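You operate a simulated robot arm through the tools that you are given. There is no shell and no other tool. Be economical: measure what you need, move in short steps, check, and stop when the job is done.

You run a simulated robot arm. Do the job below in one go: nothing can be reset, and whatever is moved stays where it is left.

JOB
Press the big green button two times. Press the green start button three times. Take the white solenoid and leave it on the bench in front of the bag sealer. Take the ribbed silver sleeve on the top of the side bench and put it away on the left half of the back bench. Press the orange button three times. Fetch the coils carton marked "24 V" from the right half of the back bench and set it on the top of the vice bench. Open the left shutter rail, fetch the short white tray and set it in the shelf behind the left black shutter, then shut the rail. Put the yellow solenoid in the grey handled tray. Press the white test button three times. Take the blue metal block and put it on the cardboard sheet. Put the 30 MICRON white carton from the top of the vice bench on the left half of the back bench and the 5 MICRON white carton on the top of the vacuum packer. Open the right green door. The order is free. Set down upright: white solenoid, yellow solenoid, white carton.

Only the result counts: the job must be done as asked and must still hold three seconds after the hand-in. Knocking over, shifting, dropping, spilling or breaking anything else fails it.

ROBOT AND FRAMES
A 7-joint arm with a vacuum gripper on a trunk, on a base that drives. Base frame: it is fixed to the floor where the robot stands at the start and does not move with it; the origin is under the middle of the robot, x ahead of it, y to its left, z up. Readings come in m, degrees, newtons and seconds.
Its first joint turns from -69.0 to 172.0 degrees. Places, roughly: bench in front of the bag sealer (24x26 cm) [0.76, 2.12, 0.86]; big green button [0.5, 0.1, 1]; blue metal block (7x5x4 cm) [-2.3, 3.6, 0.9]; cardboard sheet (22x16x1 cm) [0.7, 2.4, 0.9]; coils carton [-2, -6, 1]; green start button [0.7, 1.3, 0.9]; grey handled tray (20x41x9 cm) [-2.3, 1.4, 0.2]; left half of the back bench [-1.3, -5.9, 0.9]; left shutter rail [-1.3, -5.7, 0.4]; orange button [-2.2, -5.9, 1.1]; ribbed silver sleeve (5x5x8 cm) [-2.1, -3.4, 0.9]; right green door [0.4, -0.3, 0.5]; shelf behind the left black shutter [-1.3, -6, 0.3]; short white tray (20x15x3 cm) [-1.5, -5.7, 0.9]; top of the vacuum packer [0.9, 1.6, 0.9]; top of the vice bench [0.8, -3.2, 0.9]; white carton [0.75, -2.5, 1]; white solenoid [1, 1.5, 1]; white test button [-1.5, -2.5, 1]; yellow solenoid [-2, -3, 1]. Payload 1.06 kg.
Tool frame: the origin (TCP) lies in the middle of the cups' lips, and z points out of the cups. The gripper has 1 cup of 0.024 m across, covering 0.024 by 0.024 m (tool x, y); the bellows give 0.008 m. With the vacuum on, a cup seals on a smooth face that it is pressed against (1 to 4 N); it does not hold porous or soft things. The pull reaches 23 N.
Orientation is that of the tool frame in the base frame, as a unit quaternion [x, y, z, w]. With the cups facing straight down, the tool's x points along the base's -x, its y along +y and its z along -z.

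CONTROLS
- The arm moves only by the tool jog_arm. Its argument "motion" is a list of rows, each an object of numbers (a shift or turn left out is 0, a gripper value left out holds the last): "dx", "dy", "dz": the shift along the tool's x, y, z in mm; "ax", "ay", "az": the turn, a rotation vector about the tool's x, y, z in degrees; "vac": the vacuum: 1 switches it on, -1 off. In form: [{"dx": .., "dy": .., "dz": .., "ax": .., "ay": .., "az": .., "vac": ..}, ...]. A call has 1 to 12 rows; each row shifts and turns the commanded pose from where the row before left it, along the tool's axes as they then stand. Rows are played at 5 a second. More than 0.05 m and 8.6 degrees between two rows, or a gripper value outside its range, and nothing of the call is played. A pose out of reach is approached as far as the arm can. The call stops where the force on the tool passes 40 N (or 10 N more than at its start, if that is more) or the arm is blocked; 0.2 s more then pass. The pull builds up within a second once a cup has sealed. Time passes only in rows, and 0.2 s behind the last, so rows that do not move give it time. It gives the time, the measured TCP pose, the force on the tool (base axes) and the pull of the vacuum at its end, in the units of the frame above (readings bear some noise), with the torque about the TCP (base axes, N m) and any sound that the robot's microphone picked up.
- Cameras (640 x 400 px; columns grow to the right, rows downward): "scene" is now at [0.1476, -0.0376, 1.2971]; the picture's right is [-0.39, -0.92, 0.00], its down [-0.27, 0.11, -0.96] and it looks along [0.88, -0.37, -0.29] (base axes); focal length 214 px, centre (320, 200). "wrist" rides on the gripper at [0.078, 0.019, -0.096] in the tool frame; the picture's right is [-0.23, 0.97, 0.00], its down [-0.71, -0.17, -0.69] and it looks along [-0.67, -0.16, 0.73] (tool axes); focal length 243 px, centre (320, 200). There is no depth. A picture from a camera that has moved, and an enlarged one, comes with that camera's place and axes in the base frame and with its lens.
- grab_frame(camera): a new picture of that camera. The clock stands still meanwhile.
- lift_body(by): slides the trunk up (or, below 0, down) by that many m; the arm and the scene camera ride with it, the base frame stays. It gives what a move gives, with no picture.
- roll_base(legs): drives the robot by 1 to 6 legs, each [ahead, left, turn to the left] in m, m and degrees, along the robot's own axes; the way and the turn of a leg run together, so that a leg with both is an arc; at most 1.5 m and 180 degrees a leg. The arm and the cameras ride along, it lands a little off, and it stops where it bumps. It gives what a move gives.
- pan_tilt(pan, tilt): turns the head with the scene camera to pan (to the left, within 80 degrees either way) and tilt (down, from -29 to 69), counted from straight ahead of the robot. It gives what a move gives.
- close_up(camera, box): a new picture of the part [left, top, right, bottom] of that camera's present view, enlarged. The clock stands still meanwhile.
- sign_off(): hands the job in; it is judged then, once.

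Go step by step. Nothing tells you exact positions but the pictures and the camera data: compare them with the known pose of the tool, close in by small moves and look again before you grip or let go. The budget is 556 turns and 360 pictures, counting those below and the enlarged ones. Unless the task says otherwise, let go and move clear before handing in.

The tools are called after ">>>" as a command line: name --argument value ..., lists and objects as JSON in quotes. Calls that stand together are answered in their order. jog_arm: Moves the arm, as the interface text tells. Its arguments: {"type":"object","properties":{"motion":{"type":"array","items":{"type":"object","properties":{"dx":{"type":"number"},"dy":{"type":"number"},"dz":{"type":"number"},"ax":{"type":"number"},"ay":{"type":"number"},"az":{"type":"number"},"vac":{"type":"number"}}}}},"required":["motion"]} The other tools are called the same way: lift_body (by) slides the trunk up or down; roll_base (legs) drives the base; pan_tilt (pan, tilt) turns the head that bears the scene camera; grab_frame (camera) takes a picture; close_up (camera, box) takes an enlarged picture of a part of a camera's view; sign_off () hands the job in.

At the start:

```text
clock: 0.0
tool_pos: [0.2761, -0.0444, 1.2636]
ee_rot: [0.009, 1.0, -0.004, 0.002]
wrist_force: [72.2, 10.9, -33.3]
ft_torque: [-2.35, 4.15, -3.59]
pull: 0.1
trunk travel left (down, up): [-0.425, 0.067]
robot x, y, heading: [-0.0006, -0.0005, 0.2]
head pan, tilt: [-21.0, 29.2]
```

scene: 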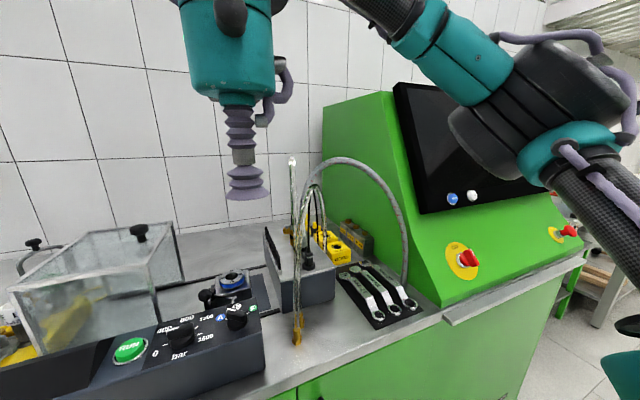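
wrist: 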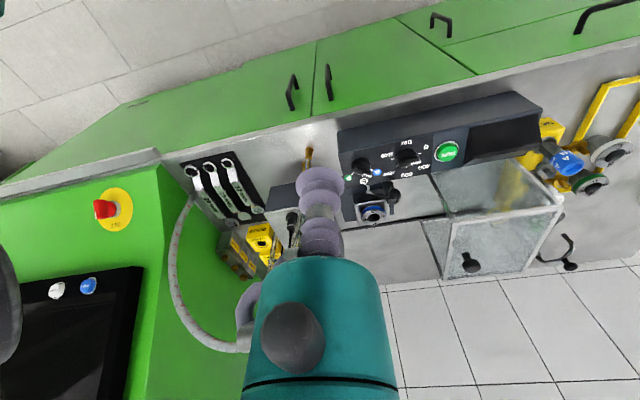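

I see the green bench ahead with the control box and its green RUN button. I'll look around first to get a better measure of the button and the green doors.

>>> pan_tilt --pan 10 --tilt 45

>>> grab_frame --camera "scene"

```text
clock: 1.0
tool_pos: [0.2837, -0.0441, 1.2581]
ee_rot: [0.026, 1.0, -0.006, 0.005]
wrist_force: [94.5, 52.0, -17.8]
ft_torque: [-5.87, 7.81, -7.89]
pull: 0.1
trunk travel left (down, up): [-0.425, 0.067]
robot x, y, heading: [-0.0007, 0.0022, -0.2]
head pan, tilt: [10.0, 45.0]
```

```text
357 pictures are left
camera scene: at [0.1544, -0.0016, 1.2896], right [0.0, -1.0, 0.0], down [-0.37, 0.0, -0.93], along [0.93, 0.0, -0.37], focal length 214 px, centre (320, 200)
```

scene: 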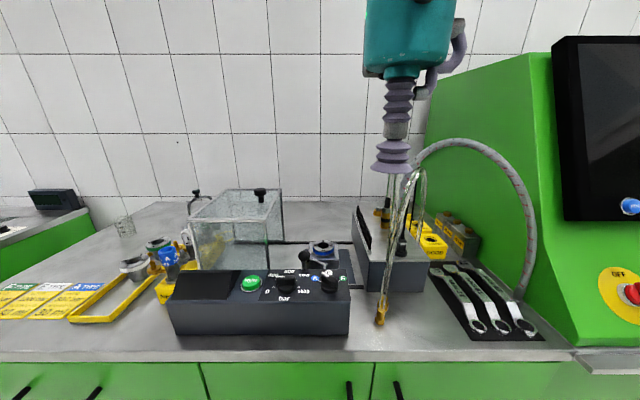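

The reported head angles and the camera axes disagree, so I'll take another frame to see whether it has settled.

>>> grab_frame --camera "scene"

>>> jog_arm --motion '[{"dz": -10}]'

```text
356 pictures are left
camera scene: at [0.1544, -0.0016, 1.2896], right [0.0, -1.0, 0.0], down [-0.37, 0.0, -0.93], along [0.93, 0.0, -0.37], focal length 214 px, centre (320, 200)
```

scene: 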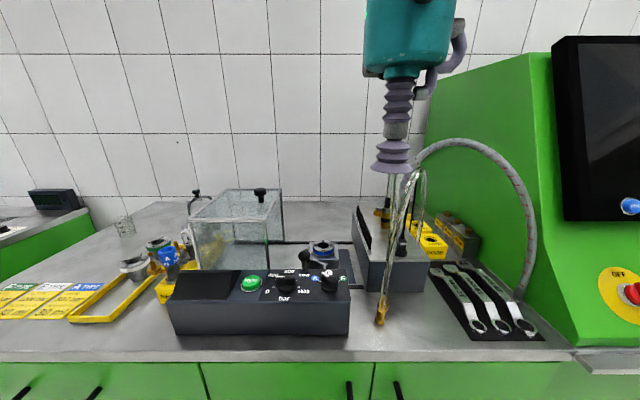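

```text
clock: 1.4
tool_pos: [0.2812, -0.0432, 1.2701]
ee_rot: [0.02, 1.0, -0.009, 0.007]
wrist_force: [58.6, 42.8, -32.9]
ft_torque: [-5.07, 2.49, -5.92]
pull: 0.1
trunk travel left (down, up): [-0.425, 0.067]
robot x, y, heading: [0.0022, -0.0008, 0.1]
head pan, tilt: [10.0, 45.0]
```

I'll see how the head responds to other settings, to separate a blocked head from an offset.

>>> pan_tilt --pan 30 --tilt 30

>>> grab_frame --camera "scene"

>>> grab_frame --camera "wrist"

```text
clock: 2.2
tool_pos: [0.2827, -0.0427, 1.2696]
ee_rot: [0.023, 1.0, -0.006, 0.006]
wrist_force: [74.3, 57.0, -19.1]
ft_torque: [-6.29, 5.56, -7.88]
pull: 0.0
trunk travel left (down, up): [-0.425, 0.067]
robot x, y, heading: [0.0036, -0.0015, 0.2]
head pan, tilt: [30.0, 30.0]
```

```text
355 pictures are left
camera scene: at [0.154, 0.011, 1.2976], right [0.13, -0.99, 0.0], down [-0.28, -0.04, -0.96], along [0.95, 0.13, -0.28], focal length 214 px, centre (320, 200)
```

scene: 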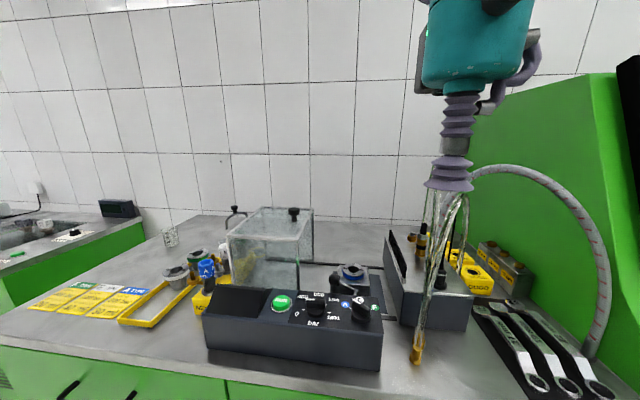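

```text
354 pictures are left
camera wrist: at [0.2037, -0.02, 1.364], right [0.28, 0.96, -0.01], down [0.69, -0.2, 0.7], along [0.67, -0.2, -0.72], focal length 243 px, centre (320, 200)
```

wrist: 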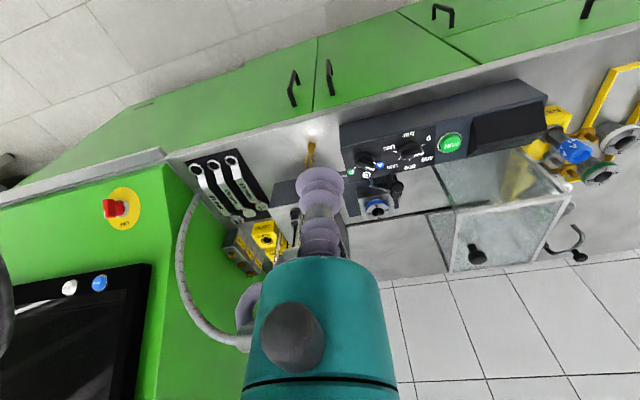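

The force changes with the head angle and the head falls short of its commands, so head and arm seem to be touching. I'll jog the arm forward and watch the force.

>>> jog_arm --motion '[{"dx": -20}, {"dx": -20}, {}]'

>>> grab_frame --camera "scene"

```text
clock: 3.0
tool_pos: [0.3155, -0.0455, 1.2745]
ee_rot: [0.007, 1.0, -0.005, 0.004]
wrist_force: [-0.2, -1.0, -0.1]
ft_torque: [-0.02, 0.01, -0.02]
pull: 0.0
trunk travel left (down, up): [-0.425, 0.067]
robot x, y, heading: [-0.0007, -0.0012, 0.0]
head pan, tilt: [30.0, 30.0]
```

```text
353 pictures are left
camera scene: at [0.1395, 0.0437, 1.276], right [0.5, -0.87, 0.0], down [-0.43, -0.25, -0.87], along [0.75, 0.43, -0.5], focal length 214 px, centre (320, 200)
```

scene: 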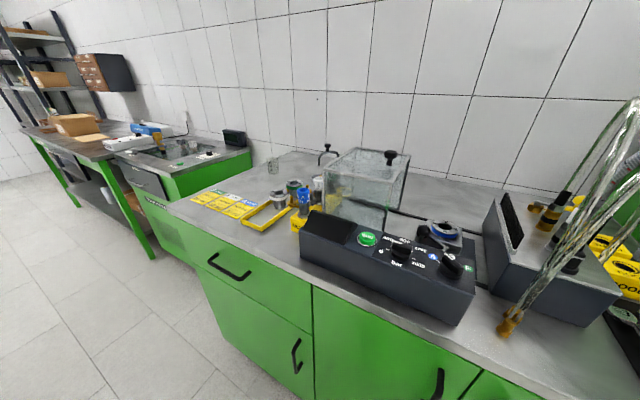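

The arm is clear of the head now and the force reads zero. By triangulation the green RUN button is at about (0.49, 0.13, 0.98), so I'll jog above it at the present height.

>>> jog_arm --motion '[{"dx": -30, "dy": 30}, {"dx": -30, "dy": 30}, {"dx": -30, "dy": 30}, {"dx": -30, "dy": 30}, {"dx": -30, "dy": 30}, {"dx": -25, "dy": 27}, {}, {}]'

>>> grab_frame --camera "scene"

>>> grab_frame --camera "wrist"

```text
clock: 4.8
tool_pos: [0.4445, 0.1041, 1.2628]
ee_rot: [0.008, 1.0, -0.004, 0.003]
wrist_force: [-0.1, 0.0, 0.0]
ft_torque: [0.02, -0.02, 0.0]
pull: 0.0
out of reach, approached as far as the arm can: row 5, 6
trunk travel left (down, up): [-0.425, 0.067]
robot x, y, heading: [0.0004, -0.0014, -0.3]
head pan, tilt: [30.0, 30.0]
```

```text
352 pictures are left
camera scene: at [0.1396, 0.0438, 1.2759], right [0.5, -0.87, 0.0], down [-0.43, -0.25, -0.87], along [0.75, 0.43, -0.5], focal length 214 px, centre (320, 200)
```

scene: 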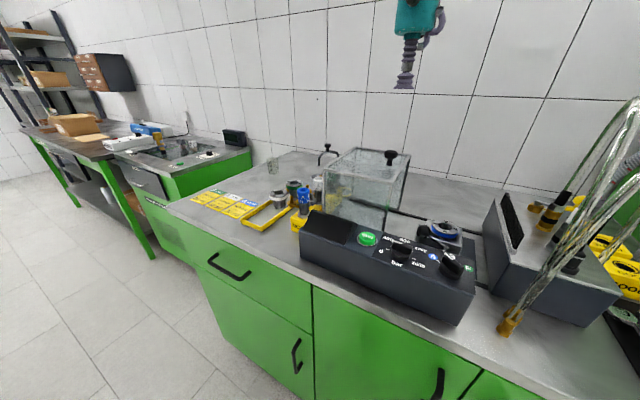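

```text
351 pictures are left
camera wrist: at [0.3656, 0.1245, 1.357], right [0.25, 0.97, -0.01], down [0.7, -0.18, 0.69], along [0.67, -0.18, -0.72], focal length 243 px, centre (320, 200)
```

wrist: 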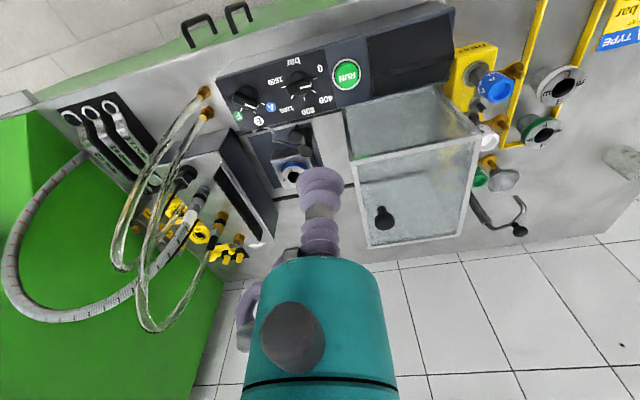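

The reach at this height is about 0.46 m, so I'll drive slightly closer and lower the trunk to bring the tool near the button.

>>> roll_base --legs '[[0.04, 0, 0]]'

>>> lift_body --by -0.18

>>> grab_frame --camera "wrist"

>>> grab_frame --camera "scene"

```text
clock: 5.7
tool_pos: [0.4855, 0.1035, 1.2616]
ee_rot: [0.009, 1.0, -0.004, 0.003]
wrist_force: [0.3, -0.5, 0.6]
ft_torque: [0.0, 0.04, 0.0]
pull: 0.0
trunk travel left (down, up): [-0.425, 0.067]
robot x, y, heading: [0.0415, -0.0009, -0.0]
head pan, tilt: [30.0, 30.0]
```

```text
clock: 7.7
tool_pos: [0.4846, 0.1031, 1.0819]
ee_rot: [0.009, 1.0, -0.004, 0.004]
wrist_force: [-1.1, 0.1, 0.3]
ft_torque: [-0.06, 0.04, 0.01]
pull: 0.1
trunk travel left (down, up): [-0.245, 0.247]
robot x, y, heading: [0.0414, -0.0024, -0.0]
head pan, tilt: [30.0, 30.0]
```

```text
350 pictures are left
camera wrist: at [0.4056, 0.1237, 1.1773], right [0.25, 0.97, -0.01], down [0.7, -0.18, 0.69], along [0.67, -0.18, -0.72], focal length 243 px, centre (320, 200)
```

wrist: 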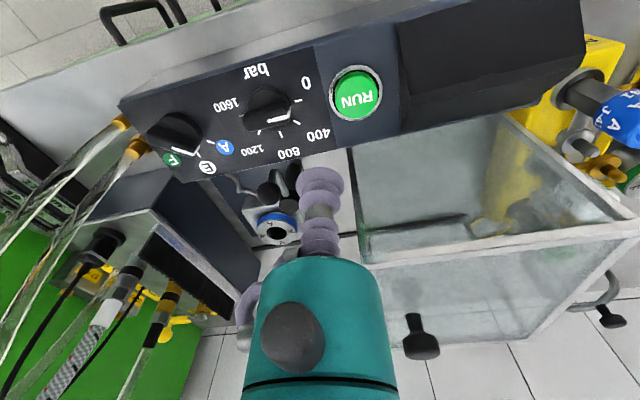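

```text
349 pictures are left
camera scene: at [0.2316, 0.0434, 1.0899], right [0.5, -0.87, 0.0], down [-0.43, -0.25, -0.87], along [0.75, 0.43, -0.5], focal length 214 px, centre (320, 200)
```

scene: 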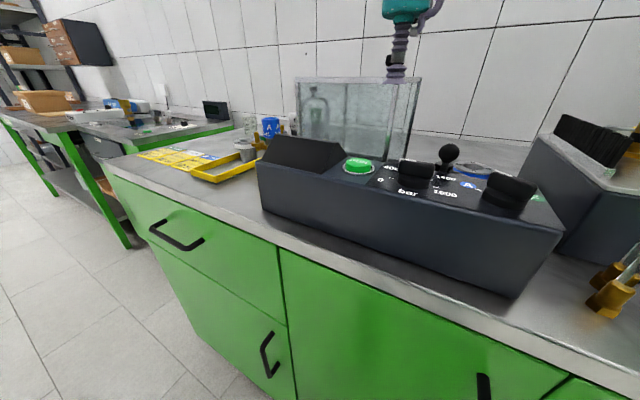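

The button sits at about (0.48, 0.131, 0.99). I'll move over it and descend carefully.

>>> jog_arm --motion '[{"dx": 5, "dy": 28}, {"dz": 40}, {"dz": 30}, {}]'

>>> grab_frame --camera "scene"

>>> grab_frame --camera "wrist"

```text
clock: 8.7
tool_pos: [0.48, 0.1296, 1.0101]
ee_rot: [0.009, 1.0, -0.004, 0.003]
wrist_force: [-0.5, -0.6, -0.1]
ft_torque: [-0.02, -0.02, 0.0]
pull: 0.1
trunk travel left (down, up): [-0.245, 0.247]
robot x, y, heading: [0.0404, -0.0022, 0.0]
head pan, tilt: [30.0, 30.0]
```

```text
348 pictures are left
camera scene: at [0.2316, 0.0435, 1.0899], right [0.5, -0.87, 0.0], down [-0.43, -0.25, -0.87], along [0.75, 0.43, -0.5], focal length 214 px, centre (320, 200)
```

scene: 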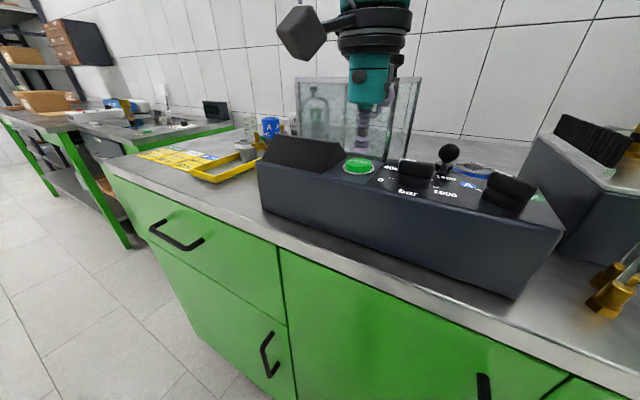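

```text
347 pictures are left
camera wrist: at [0.4017, 0.1503, 1.1058], right [0.25, 0.97, -0.01], down [0.7, -0.18, 0.69], along [0.67, -0.18, -0.72], focal length 243 px, centre (320, 200)
```

wrist: 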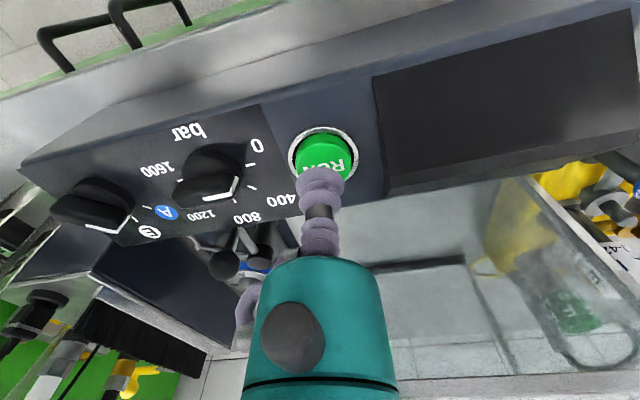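

The cup is well above the button centre (button top at about 0.985). Now the first press, slowly, listening for a click.

>>> jog_arm --motion '[{"dz": 12}, {"dz": 6}, {"dz": 5}, {"dz": 4}, {"dz": 4}, {}]'

```text
clock: 10.1
tool_pos: [0.4807, 0.1309, 0.9826]
ee_rot: [0.009, 1.0, -0.004, 0.003]
wrist_force: [-0.6, -1.5, 6.1]
ft_torque: [0.02, -0.02, -0.01]
pull: 0.0
trunk travel left (down, up): [-0.245, 0.247]
robot x, y, heading: [0.042, -0.0042, -0.1]
head pan, tilt: [30.0, 30.0]
heard: click
```

It clicked, and that counts as press one. I'll lift off and press again the same way.

>>> jog_arm --motion '[{"dz": -10}, {"dz": -15}, {}, {}]'

>>> jog_arm --motion '[{"dz": 10}, {"dz": 7}, {"dz": 4}, {"dz": 4}, {}]'

>>> jog_arm --motion '[{"dz": -10}, {"dz": -20}, {"dz": -40}, {}]'

>>> grab_frame --camera "scene"

```text
clock: 11.1
tool_pos: [0.4816, 0.1311, 1.0057]
ee_rot: [0.009, 1.0, -0.005, 0.003]
wrist_force: [0.9, 0.6, 0.0]
ft_torque: [-0.01, 0.02, 0.0]
pull: 0.1
trunk travel left (down, up): [-0.245, 0.247]
robot x, y, heading: [0.0378, -0.0022, 0.1]
head pan, tilt: [30.0, 30.0]
```

```text
clock: 12.3
tool_pos: [0.4812, 0.1314, 0.9803]
ee_rot: [0.01, 1.0, -0.003, 0.004]
wrist_force: [1.3, 0.5, 9.2]
ft_torque: [0.05, 0.04, 0.02]
pull: 0.0
trunk travel left (down, up): [-0.245, 0.247]
robot x, y, heading: [0.0436, 0.0032, 0.1]
head pan, tilt: [30.0, 30.0]
heard: click
```

```text
clock: 13.3
tool_pos: [0.4786, 0.131, 1.0499]
ee_rot: [0.009, 1.0, -0.004, 0.002]
wrist_force: [-0.5, 0.7, -0.5]
ft_torque: [-0.01, -0.01, -0.01]
pull: 0.1
trunk travel left (down, up): [-0.245, 0.247]
robot x, y, heading: [0.0425, -0.0022, -0.3]
head pan, tilt: [30.0, 30.0]
```

```text
346 pictures are left
camera scene: at [0.2317, 0.0434, 1.0899], right [0.5, -0.87, 0.0], down [-0.43, -0.25, -0.87], along [0.75, 0.43, -0.5], focal length 214 px, centre (320, 200)
```

scene: 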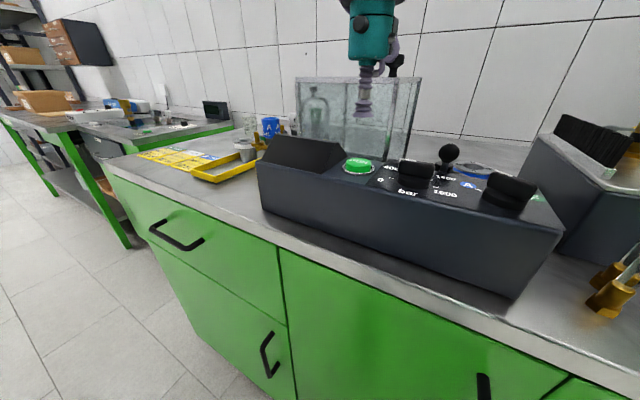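

Two clicks, so the big green button is done. Next I'll back up and look at the right green door under the counter.

>>> roll_base --legs '[[-0.5, 0, 0]]'

>>> pan_tilt --pan -10 --tilt 35

>>> grab_frame --camera "scene"

```text
clock: 16.2
tool_pos: [-0.022, 0.1321, 1.0512]
ee_rot: [0.012, 1.0, -0.003, 0.003]
wrist_force: [0.3, -0.3, 1.0]
ft_torque: [0.01, 0.01, -0.02]
pull: 0.0
trunk travel left (down, up): [-0.245, 0.247]
robot x, y, heading: [-0.4609, 0.0024, -0.6]
head pan, tilt: [30.0, 30.0]
```

```text
clock: 17.3
tool_pos: [-0.0208, 0.1306, 1.0502]
ee_rot: [0.014, 1.0, -0.003, 0.003]
wrist_force: [0.3, 0.6, 0.0]
ft_torque: [0.02, 0.0, -0.02]
pull: 0.1
trunk travel left (down, up): [-0.245, 0.247]
robot x, y, heading: [-0.4592, 0.0047, -0.6]
head pan, tilt: [-10.0, 35.0]
```

```text
345 pictures are left
camera scene: at [-0.2618, -0.016, 1.0821], right [-0.18, -0.98, 0.0], down [-0.56, 0.1, -0.82], along [0.81, -0.15, -0.57], focal length 214 px, centre (320, 200)
```

scene: 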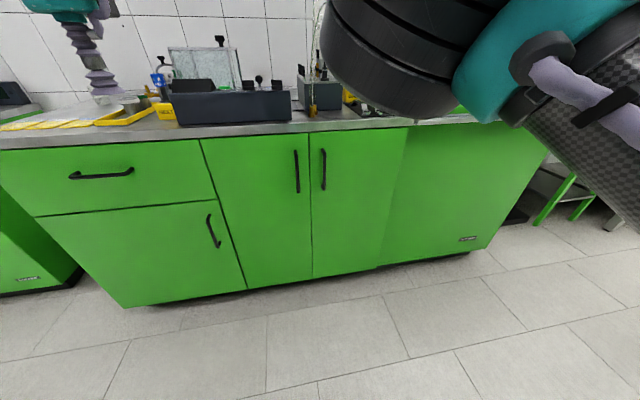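

The right green door runs from about y −0.10 to −0.43 with its handle on the left edge, so it hinges on the right. I'll turn the tool to point forward to suck onto its face below the handle.

>>> jog_arm --motion '[{"ay": -8.5}, {"ay": -8.5}, {"ay": -8.5}, {"ay": -8.5}, {"ay": -8.5}, {"ay": -8.5}, {"ay": -8.5}, {"ay": -8.5}, {"ay": -8.5}, {"ay": -8.5}, {"ay": -5}, {}]'

>>> grab_frame --camera "scene"

```text
clock: 19.9
tool_pos: [-0.0225, 0.13, 1.0518]
ee_rot: [0.006, 0.704, -0.012, 0.71]
wrist_force: [-0.5, -0.5, 0.4]
ft_torque: [0.01, 0.02, -0.03]
pull: 0.1
trunk travel left (down, up): [-0.245, 0.247]
robot x, y, heading: [-0.4652, 0.0001, -0.5]
head pan, tilt: [-10.0, 35.0]
```

```text
344 pictures are left
camera scene: at [-0.2618, -0.016, 1.0821], right [-0.18, -0.98, 0.0], down [-0.56, 0.1, -0.82], along [0.81, -0.15, -0.57], focal length 214 px, centre (320, 200)
```

scene: 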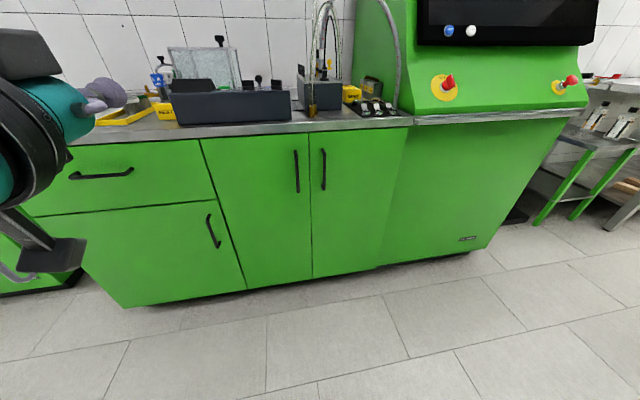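

The forward-pointing pose works. Next I'll lower the trunk and jog down to about 0.6.

>>> lift_body --by -0.24

>>> jog_arm --motion '[{"dx": 40}, {"dx": 40}, {"dx": 40}, {"dx": 40}, {"dx": 40}, {}]'

>>> grab_frame --camera "scene"

>>> grab_frame --camera "wrist"

```text
clock: 22.4
tool_pos: [0.0175, 0.1306, 0.7913]
ee_rot: [0.005, 0.733, -0.011, 0.681]
wrist_force: [0.6, -0.2, 0.7]
ft_torque: [0.03, -0.02, 0.04]
pull: 0.1
trunk travel left (down, up): [-0.005, 0.487]
robot x, y, heading: [-0.4632, 0.0015, -0.4]
head pan, tilt: [-10.0, 35.0]
```

```text
clock: 23.8
tool_pos: [0.0109, 0.1214, 0.5928]
ee_rot: [0.005, 0.734, -0.01, 0.68]
wrist_force: [-0.9, 0.3, -0.2]
ft_torque: [0.02, 0.03, 0.01]
pull: 0.1
out of reach, approached as far as the arm can: row 5
trunk travel left (down, up): [-0.005, 0.487]
robot x, y, heading: [-0.4656, 0.0053, -0.5]
head pan, tilt: [-10.0, 35.0]
```

```text
343 pictures are left
camera scene: at [-0.1872, -0.0167, 0.8336], right [-0.18, -0.98, 0.0], down [-0.56, 0.1, -0.82], along [0.81, -0.15, -0.57], focal length 214 px, centre (320, 200)
```

scene: 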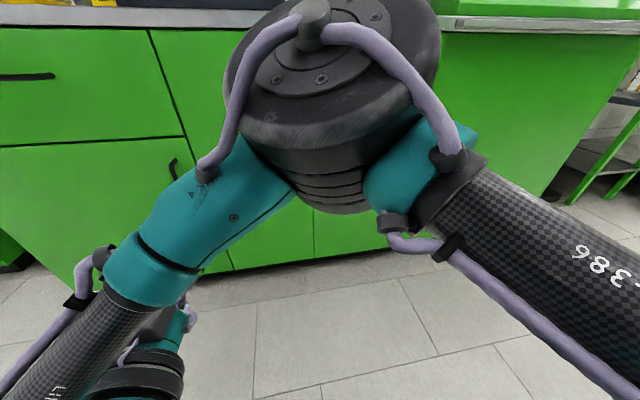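

```text
342 pictures are left
camera wrist: at [-0.0907, 0.1423, 0.5208], right [0.04, 0.97, 0.23], down [-0.63, -0.15, 0.76], along [0.77, -0.17, 0.61], focal length 243 px, centre (320, 200)
```

wrist: 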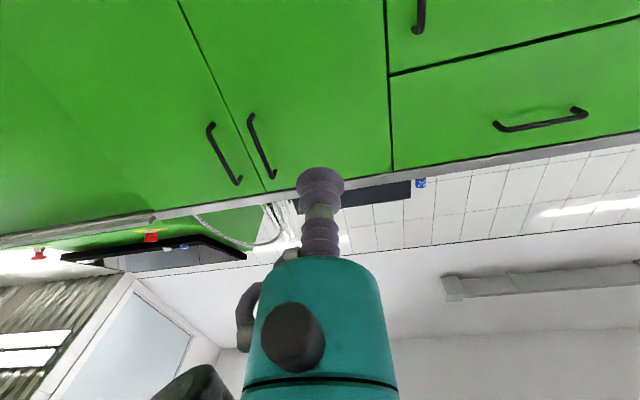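

The trunk leans as it drops, pitching the tool by 4°, and the elbow is nearly as far forward as the tool. I'll level the tool and extend it forward.

>>> jog_arm --motion '[{"ay": -4.3}, {"dz": 40, "dx": -5}, {"dz": 40}, {"dz": 40}, {"dz": 40}, {}]'

>>> grab_frame --camera "scene"

>>> grab_frame --camera "wrist"

```text
clock: 25.2
tool_pos: [0.1852, 0.116, 0.6032]
ee_rot: [0.004, 0.706, -0.011, 0.708]
wrist_force: [-0.6, 0.0, 0.0]
ft_torque: [-0.03, -0.01, -0.01]
pull: 0.0
out of reach, approached as far as the arm can: row 1
trunk travel left (down, up): [-0.005, 0.487]
robot x, y, heading: [-0.462, 0.0043, -0.4]
head pan, tilt: [-10.0, 35.0]
```

```text
341 pictures are left
camera scene: at [-0.1872, -0.0167, 0.8336], right [-0.18, -0.98, 0.0], down [-0.56, 0.1, -0.82], along [0.81, -0.15, -0.57], focal length 214 px, centre (320, 200)
```

scene: 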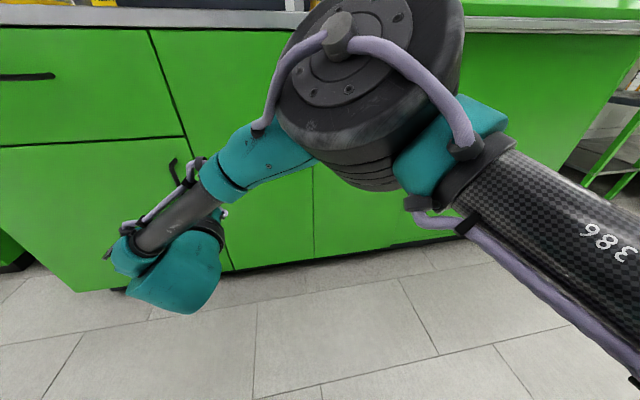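

```text
340 pictures are left
camera wrist: at [0.0893, 0.1359, 0.5247], right [0.02, 0.97, 0.23], down [-0.69, -0.15, 0.71], along [0.72, -0.17, 0.67], focal length 243 px, centre (320, 200)
```

wrist: 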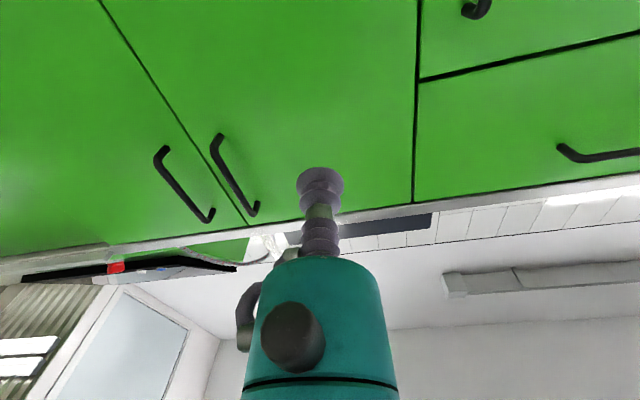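

The tool is now well ahead of the elbow, and the handle is at y ≈ −0.125, z 0.65–0.79. I'll slide the base right so the tool faces the door below the handle, then look again.

>>> roll_base --legs '[[0, -0.27, 0]]'

>>> jog_arm --motion '[{"dx": 23}, {}]'

>>> grab_frame --camera "wrist"

>>> grab_frame --camera "scene"

```text
clock: 28.2
tool_pos: [0.1824, -0.1613, 0.6026]
ee_rot: [0.008, 0.707, -0.014, 0.707]
wrist_force: [-0.4, 0.7, 0.4]
ft_torque: [0.02, 0.01, 0.03]
pull: 0.1
trunk travel left (down, up): [-0.005, 0.487]
robot x, y, heading: [-0.4628, -0.2705, -0.9]
head pan, tilt: [-10.0, 35.0]
```

```text
clock: 28.8
tool_pos: [0.1811, -0.1628, 0.5819]
ee_rot: [0.009, 0.706, -0.014, 0.708]
wrist_force: [0.0, -0.3, 0.2]
ft_torque: [-0.01, 0.0, -0.03]
pull: 0.1
trunk travel left (down, up): [-0.005, 0.487]
robot x, y, heading: [-0.465, -0.2676, -1.1]
head pan, tilt: [-10.0, 35.0]
```

```text
339 pictures are left
camera wrist: at [0.0864, -0.1418, 0.5027], right [0.03, 0.97, 0.23], down [-0.69, -0.14, 0.71], along [0.72, -0.18, 0.67], focal length 243 px, centre (320, 200)
```

wrist: 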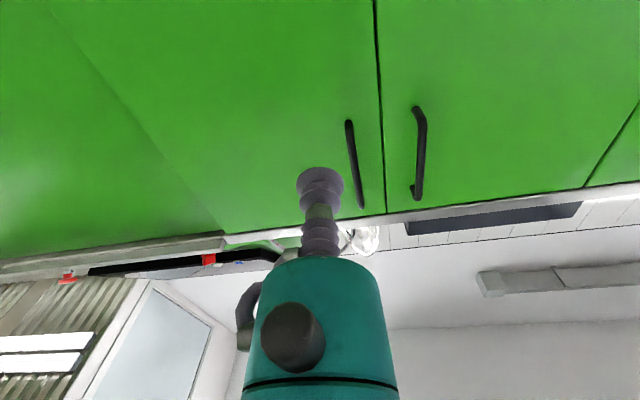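

```text
338 pictures are left
camera scene: at [-0.1909, -0.2917, 0.8336], right [-0.19, -0.98, 0.0], down [-0.56, 0.11, -0.82], along [0.8, -0.16, -0.57], focal length 214 px, centre (320, 200)
```

scene: 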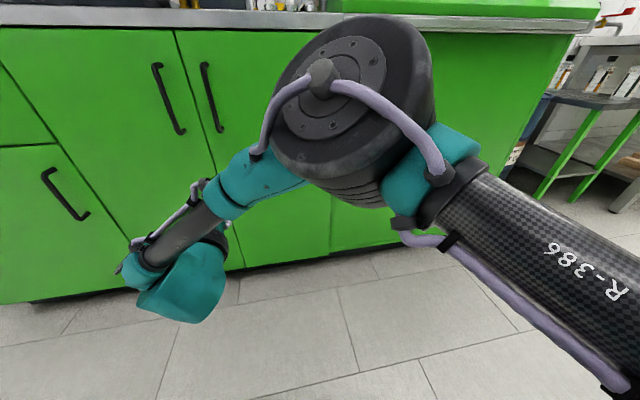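

The tool faces the right door at y −0.163, below its handle. I'll drive 0.14 m closer, then creep to contact with vacuum on.

>>> roll_base --legs '[[0.14, 0, 0]]'

>>> jog_arm --motion '[{"dz": 30, "vac": 1}, {"dz": 15}, {"dz": 8}, {"dz": 6}]'

```text
clock: 30.1
tool_pos: [0.3193, -0.1661, 0.5817]
ee_rot: [0.008, 0.706, -0.014, 0.708]
wrist_force: [0.4, -0.4, 0.4]
ft_torque: [0.03, 0.01, -0.01]
pull: 0.1
trunk travel left (down, up): [-0.005, 0.487]
robot x, y, heading: [-0.3286, -0.2707, -1.1]
head pan, tilt: [-10.0, 35.0]
```

```text
clock: 31.1
tool_pos: [0.3776, -0.1661, 0.5835]
ee_rot: [0.007, 0.706, -0.015, 0.708]
wrist_force: [0.4, -0.1, 0.6]
ft_torque: [-0.01, -0.01, 0.0]
pull: 0.0
trunk travel left (down, up): [-0.005, 0.487]
robot x, y, heading: [-0.3294, -0.2703, -1.3]
head pan, tilt: [-10.0, 35.0]
```

>>> jog_arm --motion '[{"dz": 7}, {"dz": 5}, {"dz": 5}, {"dz": 4}]'

```text
clock: 32.1
tool_pos: [0.4003, -0.1681, 0.5829]
ee_rot: [0.007, 0.706, -0.013, 0.708]
wrist_force: [-0.2, -0.4, 0.4]
ft_torque: [-0.05, 0.01, -0.01]
pull: 0.1
trunk travel left (down, up): [-0.005, 0.487]
robot x, y, heading: [-0.3267, -0.2734, -0.9]
head pan, tilt: [-10.0, 35.0]
```

No contact yet at x 0.40. I'll keep creeping in small steps and check with a picture.

>>> jog_arm --motion '[{"dz": 5}, {"dz": 5}, {"dz": 5}, {"dz": 4}, {}]'

>>> grab_frame --camera "wrist"

```text
clock: 33.3
tool_pos: [0.418, -0.17, 0.5826]
ee_rot: [0.009, 0.707, -0.015, 0.707]
wrist_force: [-18.0, -8.9, -2.5]
ft_torque: [-0.12, 0.01, 0.3]
pull: 23.4
trunk travel left (down, up): [-0.005, 0.487]
robot x, y, heading: [-0.3303, -0.2735, -1.1]
head pan, tilt: [-10.0, 35.0]
```

```text
337 pictures are left
camera wrist: at [0.3226, -0.1486, 0.5043], right [0.03, 0.97, 0.23], down [-0.69, -0.14, 0.71], along [0.72, -0.18, 0.67], focal length 243 px, centre (320, 200)
```

wrist: 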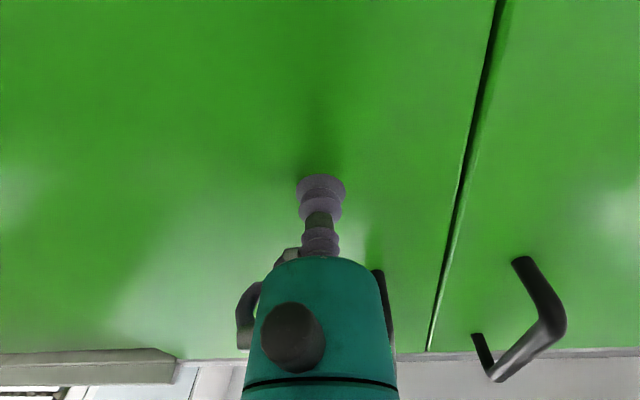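

Sealed with 23 N of pull on the door at x ≈ 0.416. Now I'll swing it open along an arc about the hinge near (0.416, −0.43).

>>> jog_arm --motion '[{"dz": -6}, {"dz": -14, "dy": -0.5, "ax": -3}, {"dz": -23.5, "dy": -1, "ax": -5}, {"dz": -23.5, "dy": -1, "ax": -5}, {}]'

>>> grab_frame --camera "scene"

```text
clock: 34.5
tool_pos: [0.3498, -0.1733, 0.582]
ee_rot: [-0.071, 0.703, 0.066, 0.704]
wrist_force: [2.2, -7.6, 3.7]
ft_torque: [0.02, 0.0, 0.26]
pull: 23.0
trunk travel left (down, up): [-0.005, 0.487]
robot x, y, heading: [-0.3262, -0.2753, -1.0]
head pan, tilt: [-10.0, 35.0]
```

```text
336 pictures are left
camera scene: at [-0.0524, -0.295, 0.8336], right [-0.19, -0.98, 0.0], down [-0.56, 0.11, -0.82], along [0.8, -0.16, -0.57], focal length 214 px, centre (320, 200)
```

scene: 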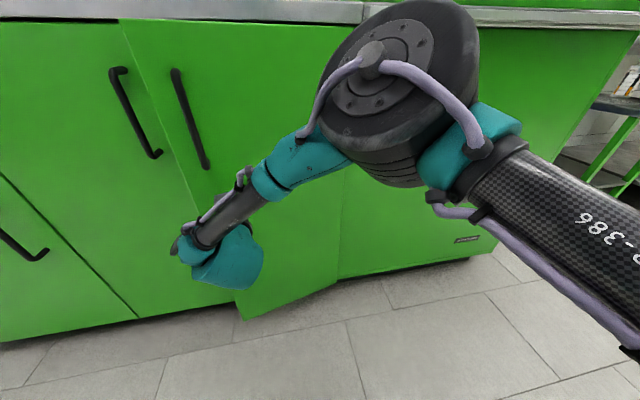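

The door follows nicely. To keep the elbow away from it, I'll swing the whole base rigidly about the hinge in small arc legs.

>>> roll_base --legs '[[-0.0257, -0.13, 10]]'

```text
clock: 36.3
tool_pos: [0.3072, -0.1919, 0.5807]
ee_rot: [-0.134, 0.695, 0.127, 0.695]
wrist_force: [-2.9, 7.5, -0.9]
ft_torque: [0.11, 0.04, -0.04]
pull: 22.9
trunk travel left (down, up): [-0.005, 0.487]
robot x, y, heading: [-0.3411, -0.4081, 9.0]
head pan, tilt: [-10.0, 35.0]
```

>>> roll_base --legs '[[-0.0257, -0.13, 10], [-0.0257, -0.13, 10]]'

>>> grab_frame --camera "scene"

```text
clock: 39.5
tool_pos: [0.232, -0.245, 0.5807]
ee_rot: [-0.249, 0.662, 0.242, 0.664]
wrist_force: [-4.6, 3.7, 0.0]
ft_torque: [0.1, 0.07, -0.04]
pull: 22.4
trunk travel left (down, up): [-0.005, 0.487]
robot x, y, heading: [-0.3078, -0.6677, 28.6]
head pan, tilt: [-10.0, 35.0]
```

```text
335 pictures are left
camera scene: at [-0.0597, -0.5505, 0.8336], right [0.32, -0.95, 0.0], down [-0.54, -0.18, -0.82], along [0.78, 0.26, -0.57], focal length 214 px, centre (320, 200)
```

scene: 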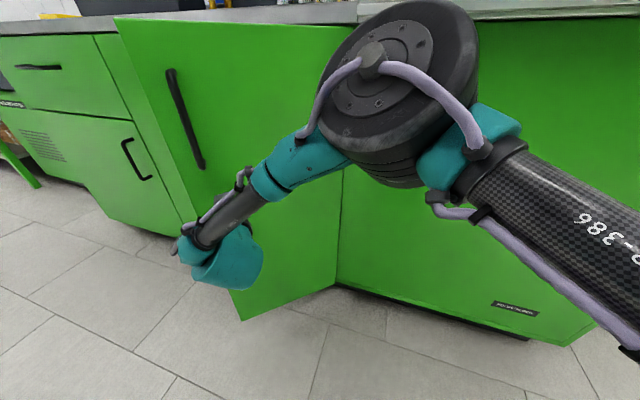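

>>> roll_base --legs '[[-0.0257, -0.13, 10], [-0.0257, -0.13, 10]]'

>>> grab_frame --camera "scene"

```text
clock: 42.6
tool_pos: [0.1718, -0.3196, 0.5808]
ee_rot: [-0.361, 0.608, 0.354, 0.612]
wrist_force: [7.6, -4.0, 1.1]
ft_torque: [-0.02, -0.04, 0.01]
pull: 23.2
trunk travel left (down, up): [-0.005, 0.487]
robot x, y, heading: [-0.1887, -0.9, 48.7]
head pan, tilt: [-10.0, 35.0]
```

```text
334 pictures are left
camera scene: at [0.0015, -0.7052, 0.8336], right [0.62, -0.78, 0.0], down [-0.45, -0.36, -0.82], along [0.64, 0.51, -0.57], focal length 214 px, centre (320, 200)
```

scene: 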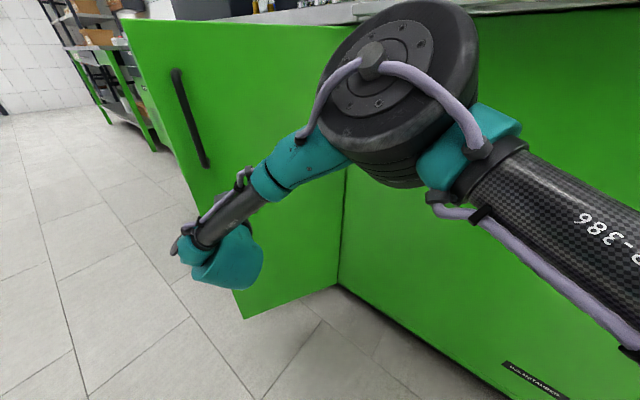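

The door is about 65° open. I'll pull it a little further with the arm alone.

>>> jog_arm --motion '[{"dz": -37, "dy": -2.6, "ax": -8}, {"dz": -37, "dy": -2.6, "ax": -8}, {}, {}]'

>>> grab_frame --camera "scene"

```text
clock: 43.6
tool_pos: [0.1489, -0.3584, 0.5781]
ee_rot: [-0.41, 0.577, 0.405, 0.579]
wrist_force: [3.3, -1.2, 8.2]
ft_torque: [0.0, 0.01, 0.03]
pull: 22.8
out of reach, approached as far as the arm can: row 2
trunk travel left (down, up): [-0.005, 0.487]
robot x, y, heading: [-0.1932, -0.8979, 48.5]
head pan, tilt: [-10.0, 35.0]
```

```text
333 pictures are left
camera scene: at [0.001, -0.7054, 0.8337], right [0.62, -0.78, 0.0], down [-0.45, -0.36, -0.82], along [0.64, 0.51, -0.57], focal length 214 px, centre (320, 200)
```

scene: 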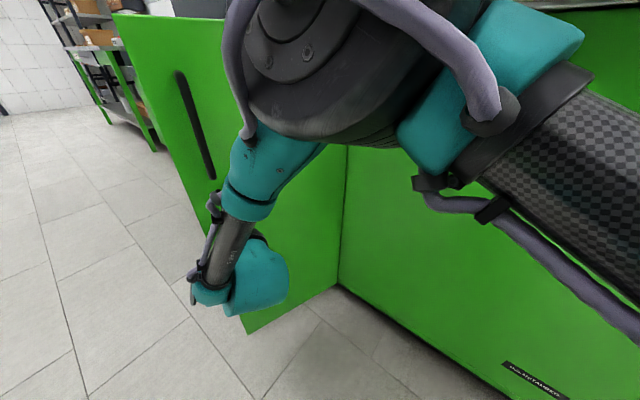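

The door is at about 74°, which is enough. I'll release it and back the robot away.

>>> jog_arm --motion '[{"vac": -1}, {}, {}, {}, {}]'

>>> roll_base --legs '[[-0.15, -0.06, 0], [-0.4, 0, 0]]'

>>> grab_frame --camera "scene"

```text
clock: 44.8
tool_pos: [0.149, -0.3565, 0.5782]
ee_rot: [-0.41, 0.578, 0.403, 0.579]
wrist_force: [-0.5, -0.7, 0.1]
ft_torque: [-0.05, 0.01, -0.02]
pull: 0.1
trunk travel left (down, up): [-0.005, 0.487]
robot x, y, heading: [-0.193, -0.8973, 48.5]
head pan, tilt: [-10.0, 35.0]
```

```text
clock: 48.3
tool_pos: [-0.1578, -0.8086, 0.5763]
ee_rot: [-0.405, 0.582, 0.398, 0.582]
wrist_force: [0.0, 0.7, 0.8]
ft_torque: [0.01, -0.01, 0.02]
pull: 0.1
trunk travel left (down, up): [-0.005, 0.487]
robot x, y, heading: [-0.5081, -1.3437, 47.3]
head pan, tilt: [-10.0, 35.0]
```

```text
332 pictures are left
camera scene: at [-0.3116, -1.1529, 0.8336], right [0.61, -0.79, 0.0], down [-0.45, -0.35, -0.82], along [0.65, 0.5, -0.57], focal length 214 px, centre (320, 200)
```

scene: 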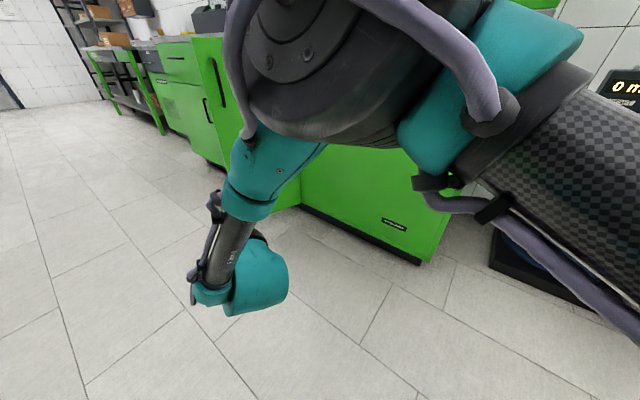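

The door stays open. I'll now bring the arm back to a tool-down travel pose with the trunk raised.

>>> lift_body --by 0.3

>>> jog_arm --motion '[{"dx": -40, "ax": 8, "dz": 20}, {"dx": -40, "ax": 8, "dz": 20}, {"dx": -40, "ax": 6, "dz": 20}, {"dx": -40, "dy": 20}, {"dx": -40}, {"ay": 8.5}, {"ay": 8.5}, {"ay": 8.5}, {"ay": 8.5}, {"ay": 8.5}, {"ay": 8.5}]'

```text
clock: 51.3
tool_pos: [-0.1797, -0.8331, 0.9875]
ee_rot: [-0.385, 0.513, 0.409, 0.649]
wrist_force: [-0.2, 0.2, -0.1]
ft_torque: [-0.03, -0.01, -0.04]
pull: 0.0
trunk travel left (down, up): [-0.305, 0.187]
robot x, y, heading: [-0.506, -1.3446, 47.6]
head pan, tilt: [-10.0, 35.0]
```

```text
clock: 53.7
tool_pos: [-0.1934, -0.8125, 1.1817]
ee_rot: [-0.361, 0.831, 0.164, 0.39]
wrist_force: [-0.6, -0.5, 0.2]
ft_torque: [-0.03, -0.01, 0.01]
pull: 0.0
out of reach, approached as far as the arm can: row 11
trunk travel left (down, up): [-0.305, 0.187]
robot x, y, heading: [-0.5065, -1.3463, 47.6]
head pan, tilt: [-10.0, 35.0]
```

>>> jog_arm --motion '[{"dz": -31, "dx": 26}, {"dz": -31, "dx": 26}, {"dz": -31, "dx": 26}, {"dz": -31, "dx": 26}, {"dz": -31, "dx": 26}, {"ay": 8}, {"ay": 8}, {"ay": 8}, {"ay": 8}, {"ay": 7}, {}]'

>>> pan_tilt --pan 30 --tilt 30

>>> grab_frame --camera "scene"

```text
clock: 56.1
tool_pos: [-0.3081, -0.9614, 1.1889]
ee_rot: [-0.377, 0.922, 0.047, 0.077]
wrist_force: [0.3, 0.6, 0.2]
ft_torque: [0.04, 0.0, 0.0]
pull: 0.0
trunk travel left (down, up): [-0.305, 0.187]
robot x, y, heading: [-0.5075, -1.3453, 47.6]
head pan, tilt: [-10.0, 35.0]
```

```text
clock: 57.2
tool_pos: [-0.3322, -0.9599, 1.1826]
ee_rot: [-0.396, 0.913, 0.034, 0.092]
wrist_force: [-0.2, 0.3, -0.5]
ft_torque: [-0.03, 0.01, -0.01]
pull: 0.1
trunk travel left (down, up): [-0.305, 0.187]
robot x, y, heading: [-0.5067, -1.3453, 47.5]
head pan, tilt: [30.0, 30.0]
```

```text
331 pictures are left
camera scene: at [-0.4213, -1.1832, 1.1482], right [0.98, -0.22, 0.0], down [-0.11, -0.49, -0.87], along [0.19, 0.85, -0.5], focal length 214 px, centre (320, 200)
```

scene: 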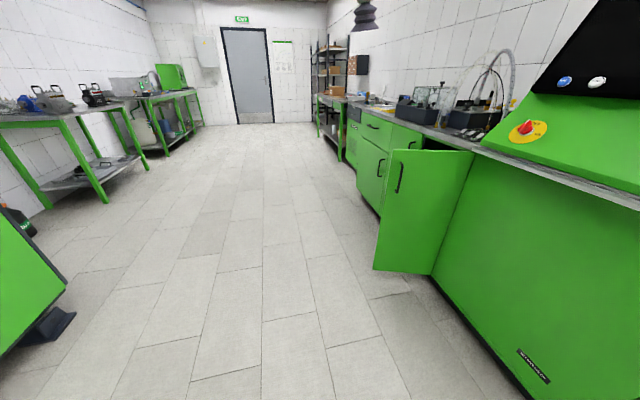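

I can see the whole aisle now. I'll turn back to heading 0 and drive left down the aisle to the vacuum packer near y = 1.4.

>>> roll_base --legs '[[0, 0, -47.5], [0, 1.4, 0], [0, 1.35, 0]]'

>>> pan_tilt --pan 0 --tilt 25

>>> grab_frame --camera "scene"

>>> grab_frame --camera "wrist"

```text
clock: 82.9
tool_pos: [-0.1785, 1.474, 1.1827]
ee_rot: [-0.002, 0.995, -0.004, 0.097]
wrist_force: [0.7, 0.7, -0.7]
ft_torque: [-0.01, -0.05, -0.03]
pull: 0.0
trunk travel left (down, up): [-0.305, 0.187]
robot x, y, heading: [-0.5788, 1.3354, 0.9]
head pan, tilt: [30.0, 30.0]
```

```text
clock: 83.8
tool_pos: [-0.1773, 1.4742, 1.1833]
ee_rot: [-0.003, 0.995, -0.004, 0.097]
wrist_force: [0.0, -0.3, -0.2]
ft_torque: [0.01, 0.0, 0.02]
pull: 0.1
trunk travel left (down, up): [-0.305, 0.187]
robot x, y, heading: [-0.5779, 1.3372, 1.1]
head pan, tilt: [0.0, 25.0]
```

```text
330 pictures are left
camera scene: at [-0.3861, 1.3398, 1.1562], right [0.02, -1.0, 0.0], down [-0.42, -0.01, -0.91], along [0.91, 0.02, -0.42], focal length 214 px, centre (320, 200)
```

scene: 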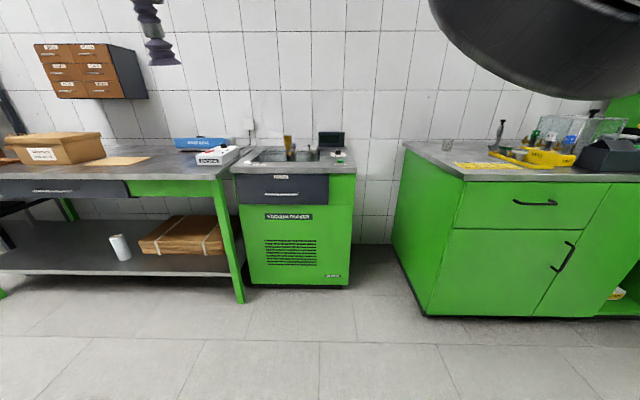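

```text
329 pictures are left
camera wrist: at [-0.2738, 1.4928, 1.2604], right [0.23, 0.97, 0.04], down [0.56, -0.16, 0.81], along [0.8, -0.16, -0.58], focal length 243 px, centre (320, 200)
```

wrist: 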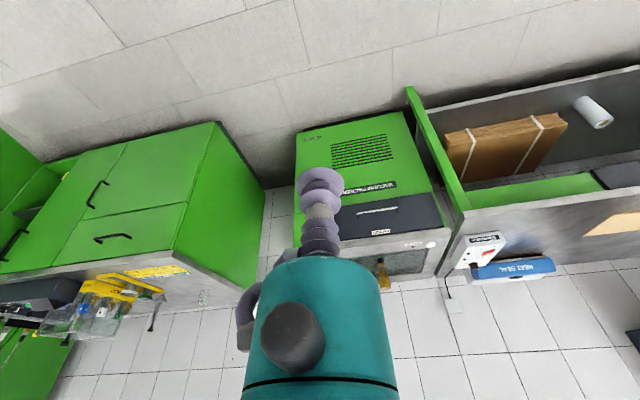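

The packer is straight ahead with its front at about x 0.65. I'll drive closer and look at its top.

>>> roll_base --legs '[[0.6, 0.0, -1]]'

>>> pan_tilt --pan 0 --tilt 30

>>> grab_frame --camera "scene"

>>> grab_frame --camera "wrist"

```text
clock: 87.2
tool_pos: [0.4182, 1.4564, 1.1824]
ee_rot: [0.018, 0.995, -0.007, 0.097]
wrist_force: [-1.0, 0.5, 0.0]
ft_torque: [0.0, 0.01, 0.01]
pull: 0.1
trunk travel left (down, up): [-0.305, 0.187]
robot x, y, heading: [0.01, 1.3374, -1.3]
head pan, tilt: [0.0, 25.0]
```

```text
clock: 87.8
tool_pos: [0.4182, 1.4559, 1.1822]
ee_rot: [0.019, 0.995, -0.006, 0.097]
wrist_force: [0.5, 0.3, 0.4]
ft_torque: [-0.02, 0.03, 0.04]
pull: 0.1
trunk travel left (down, up): [-0.305, 0.187]
robot x, y, heading: [0.0153, 1.3356, -1.3]
head pan, tilt: [0.0, 30.0]
```

```text
328 pictures are left
camera scene: at [0.2039, 1.3355, 1.1517], right [0.03, -1.0, 0.0], down [-0.47, -0.01, -0.88], along [0.88, 0.03, -0.47], focal length 214 px, centre (320, 200)
```

scene: 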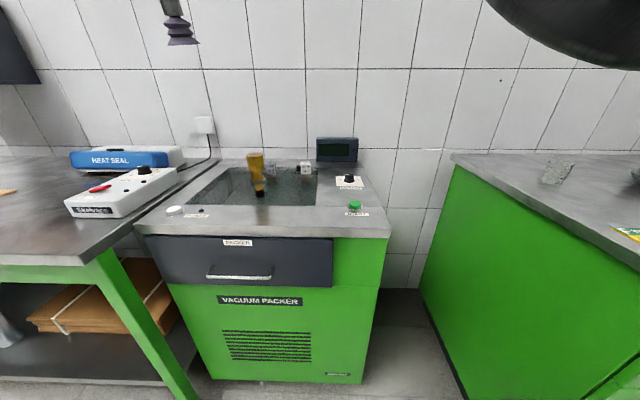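

```text
327 pictures are left
camera wrist: at [0.3238, 1.4786, 1.2606], right [0.27, 0.96, 0.04], down [0.56, -0.19, 0.81], along [0.79, -0.19, -0.58], focal length 243 px, centre (320, 200)
```

wrist: 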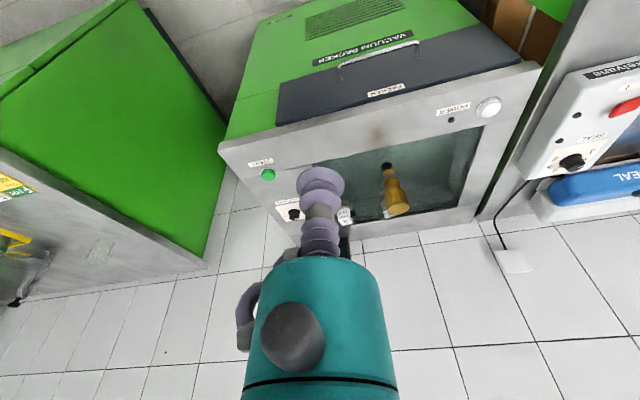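

The START button (green) and a white cube by the chamber are visible. I'll zoom in.

>>> close_up --camera "scene" --box '[160, 120, 400, 270]'

>>> close_up --camera "wrist" --box '[220, 60, 540, 260]'

```text
2.67 times, centred on (280, 195) of scene
camera zoom: at [0.2039, 1.3355, 1.1517], right [0.03, -1.0, 0.0], down [-0.47, -0.01, -0.88], along [0.88, 0.03, -0.47], focal length 572 px, centre (427, 213)
```

zoom: 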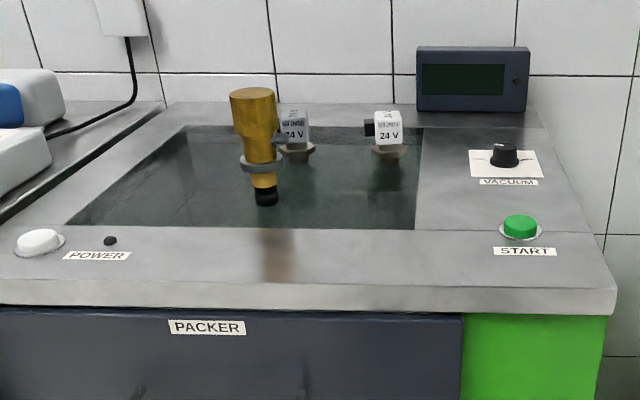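

```text
2.00 times, centred on (380, 160) of wrist
camera zoom: at [0.3238, 1.4786, 1.2606], right [0.27, 0.96, 0.04], down [0.56, -0.19, 0.81], along [0.79, -0.19, -0.58], focal length 485 px, centre (200, 280)
```

zoom: 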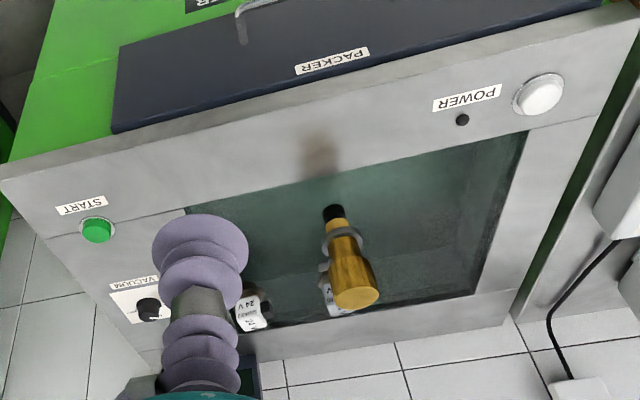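

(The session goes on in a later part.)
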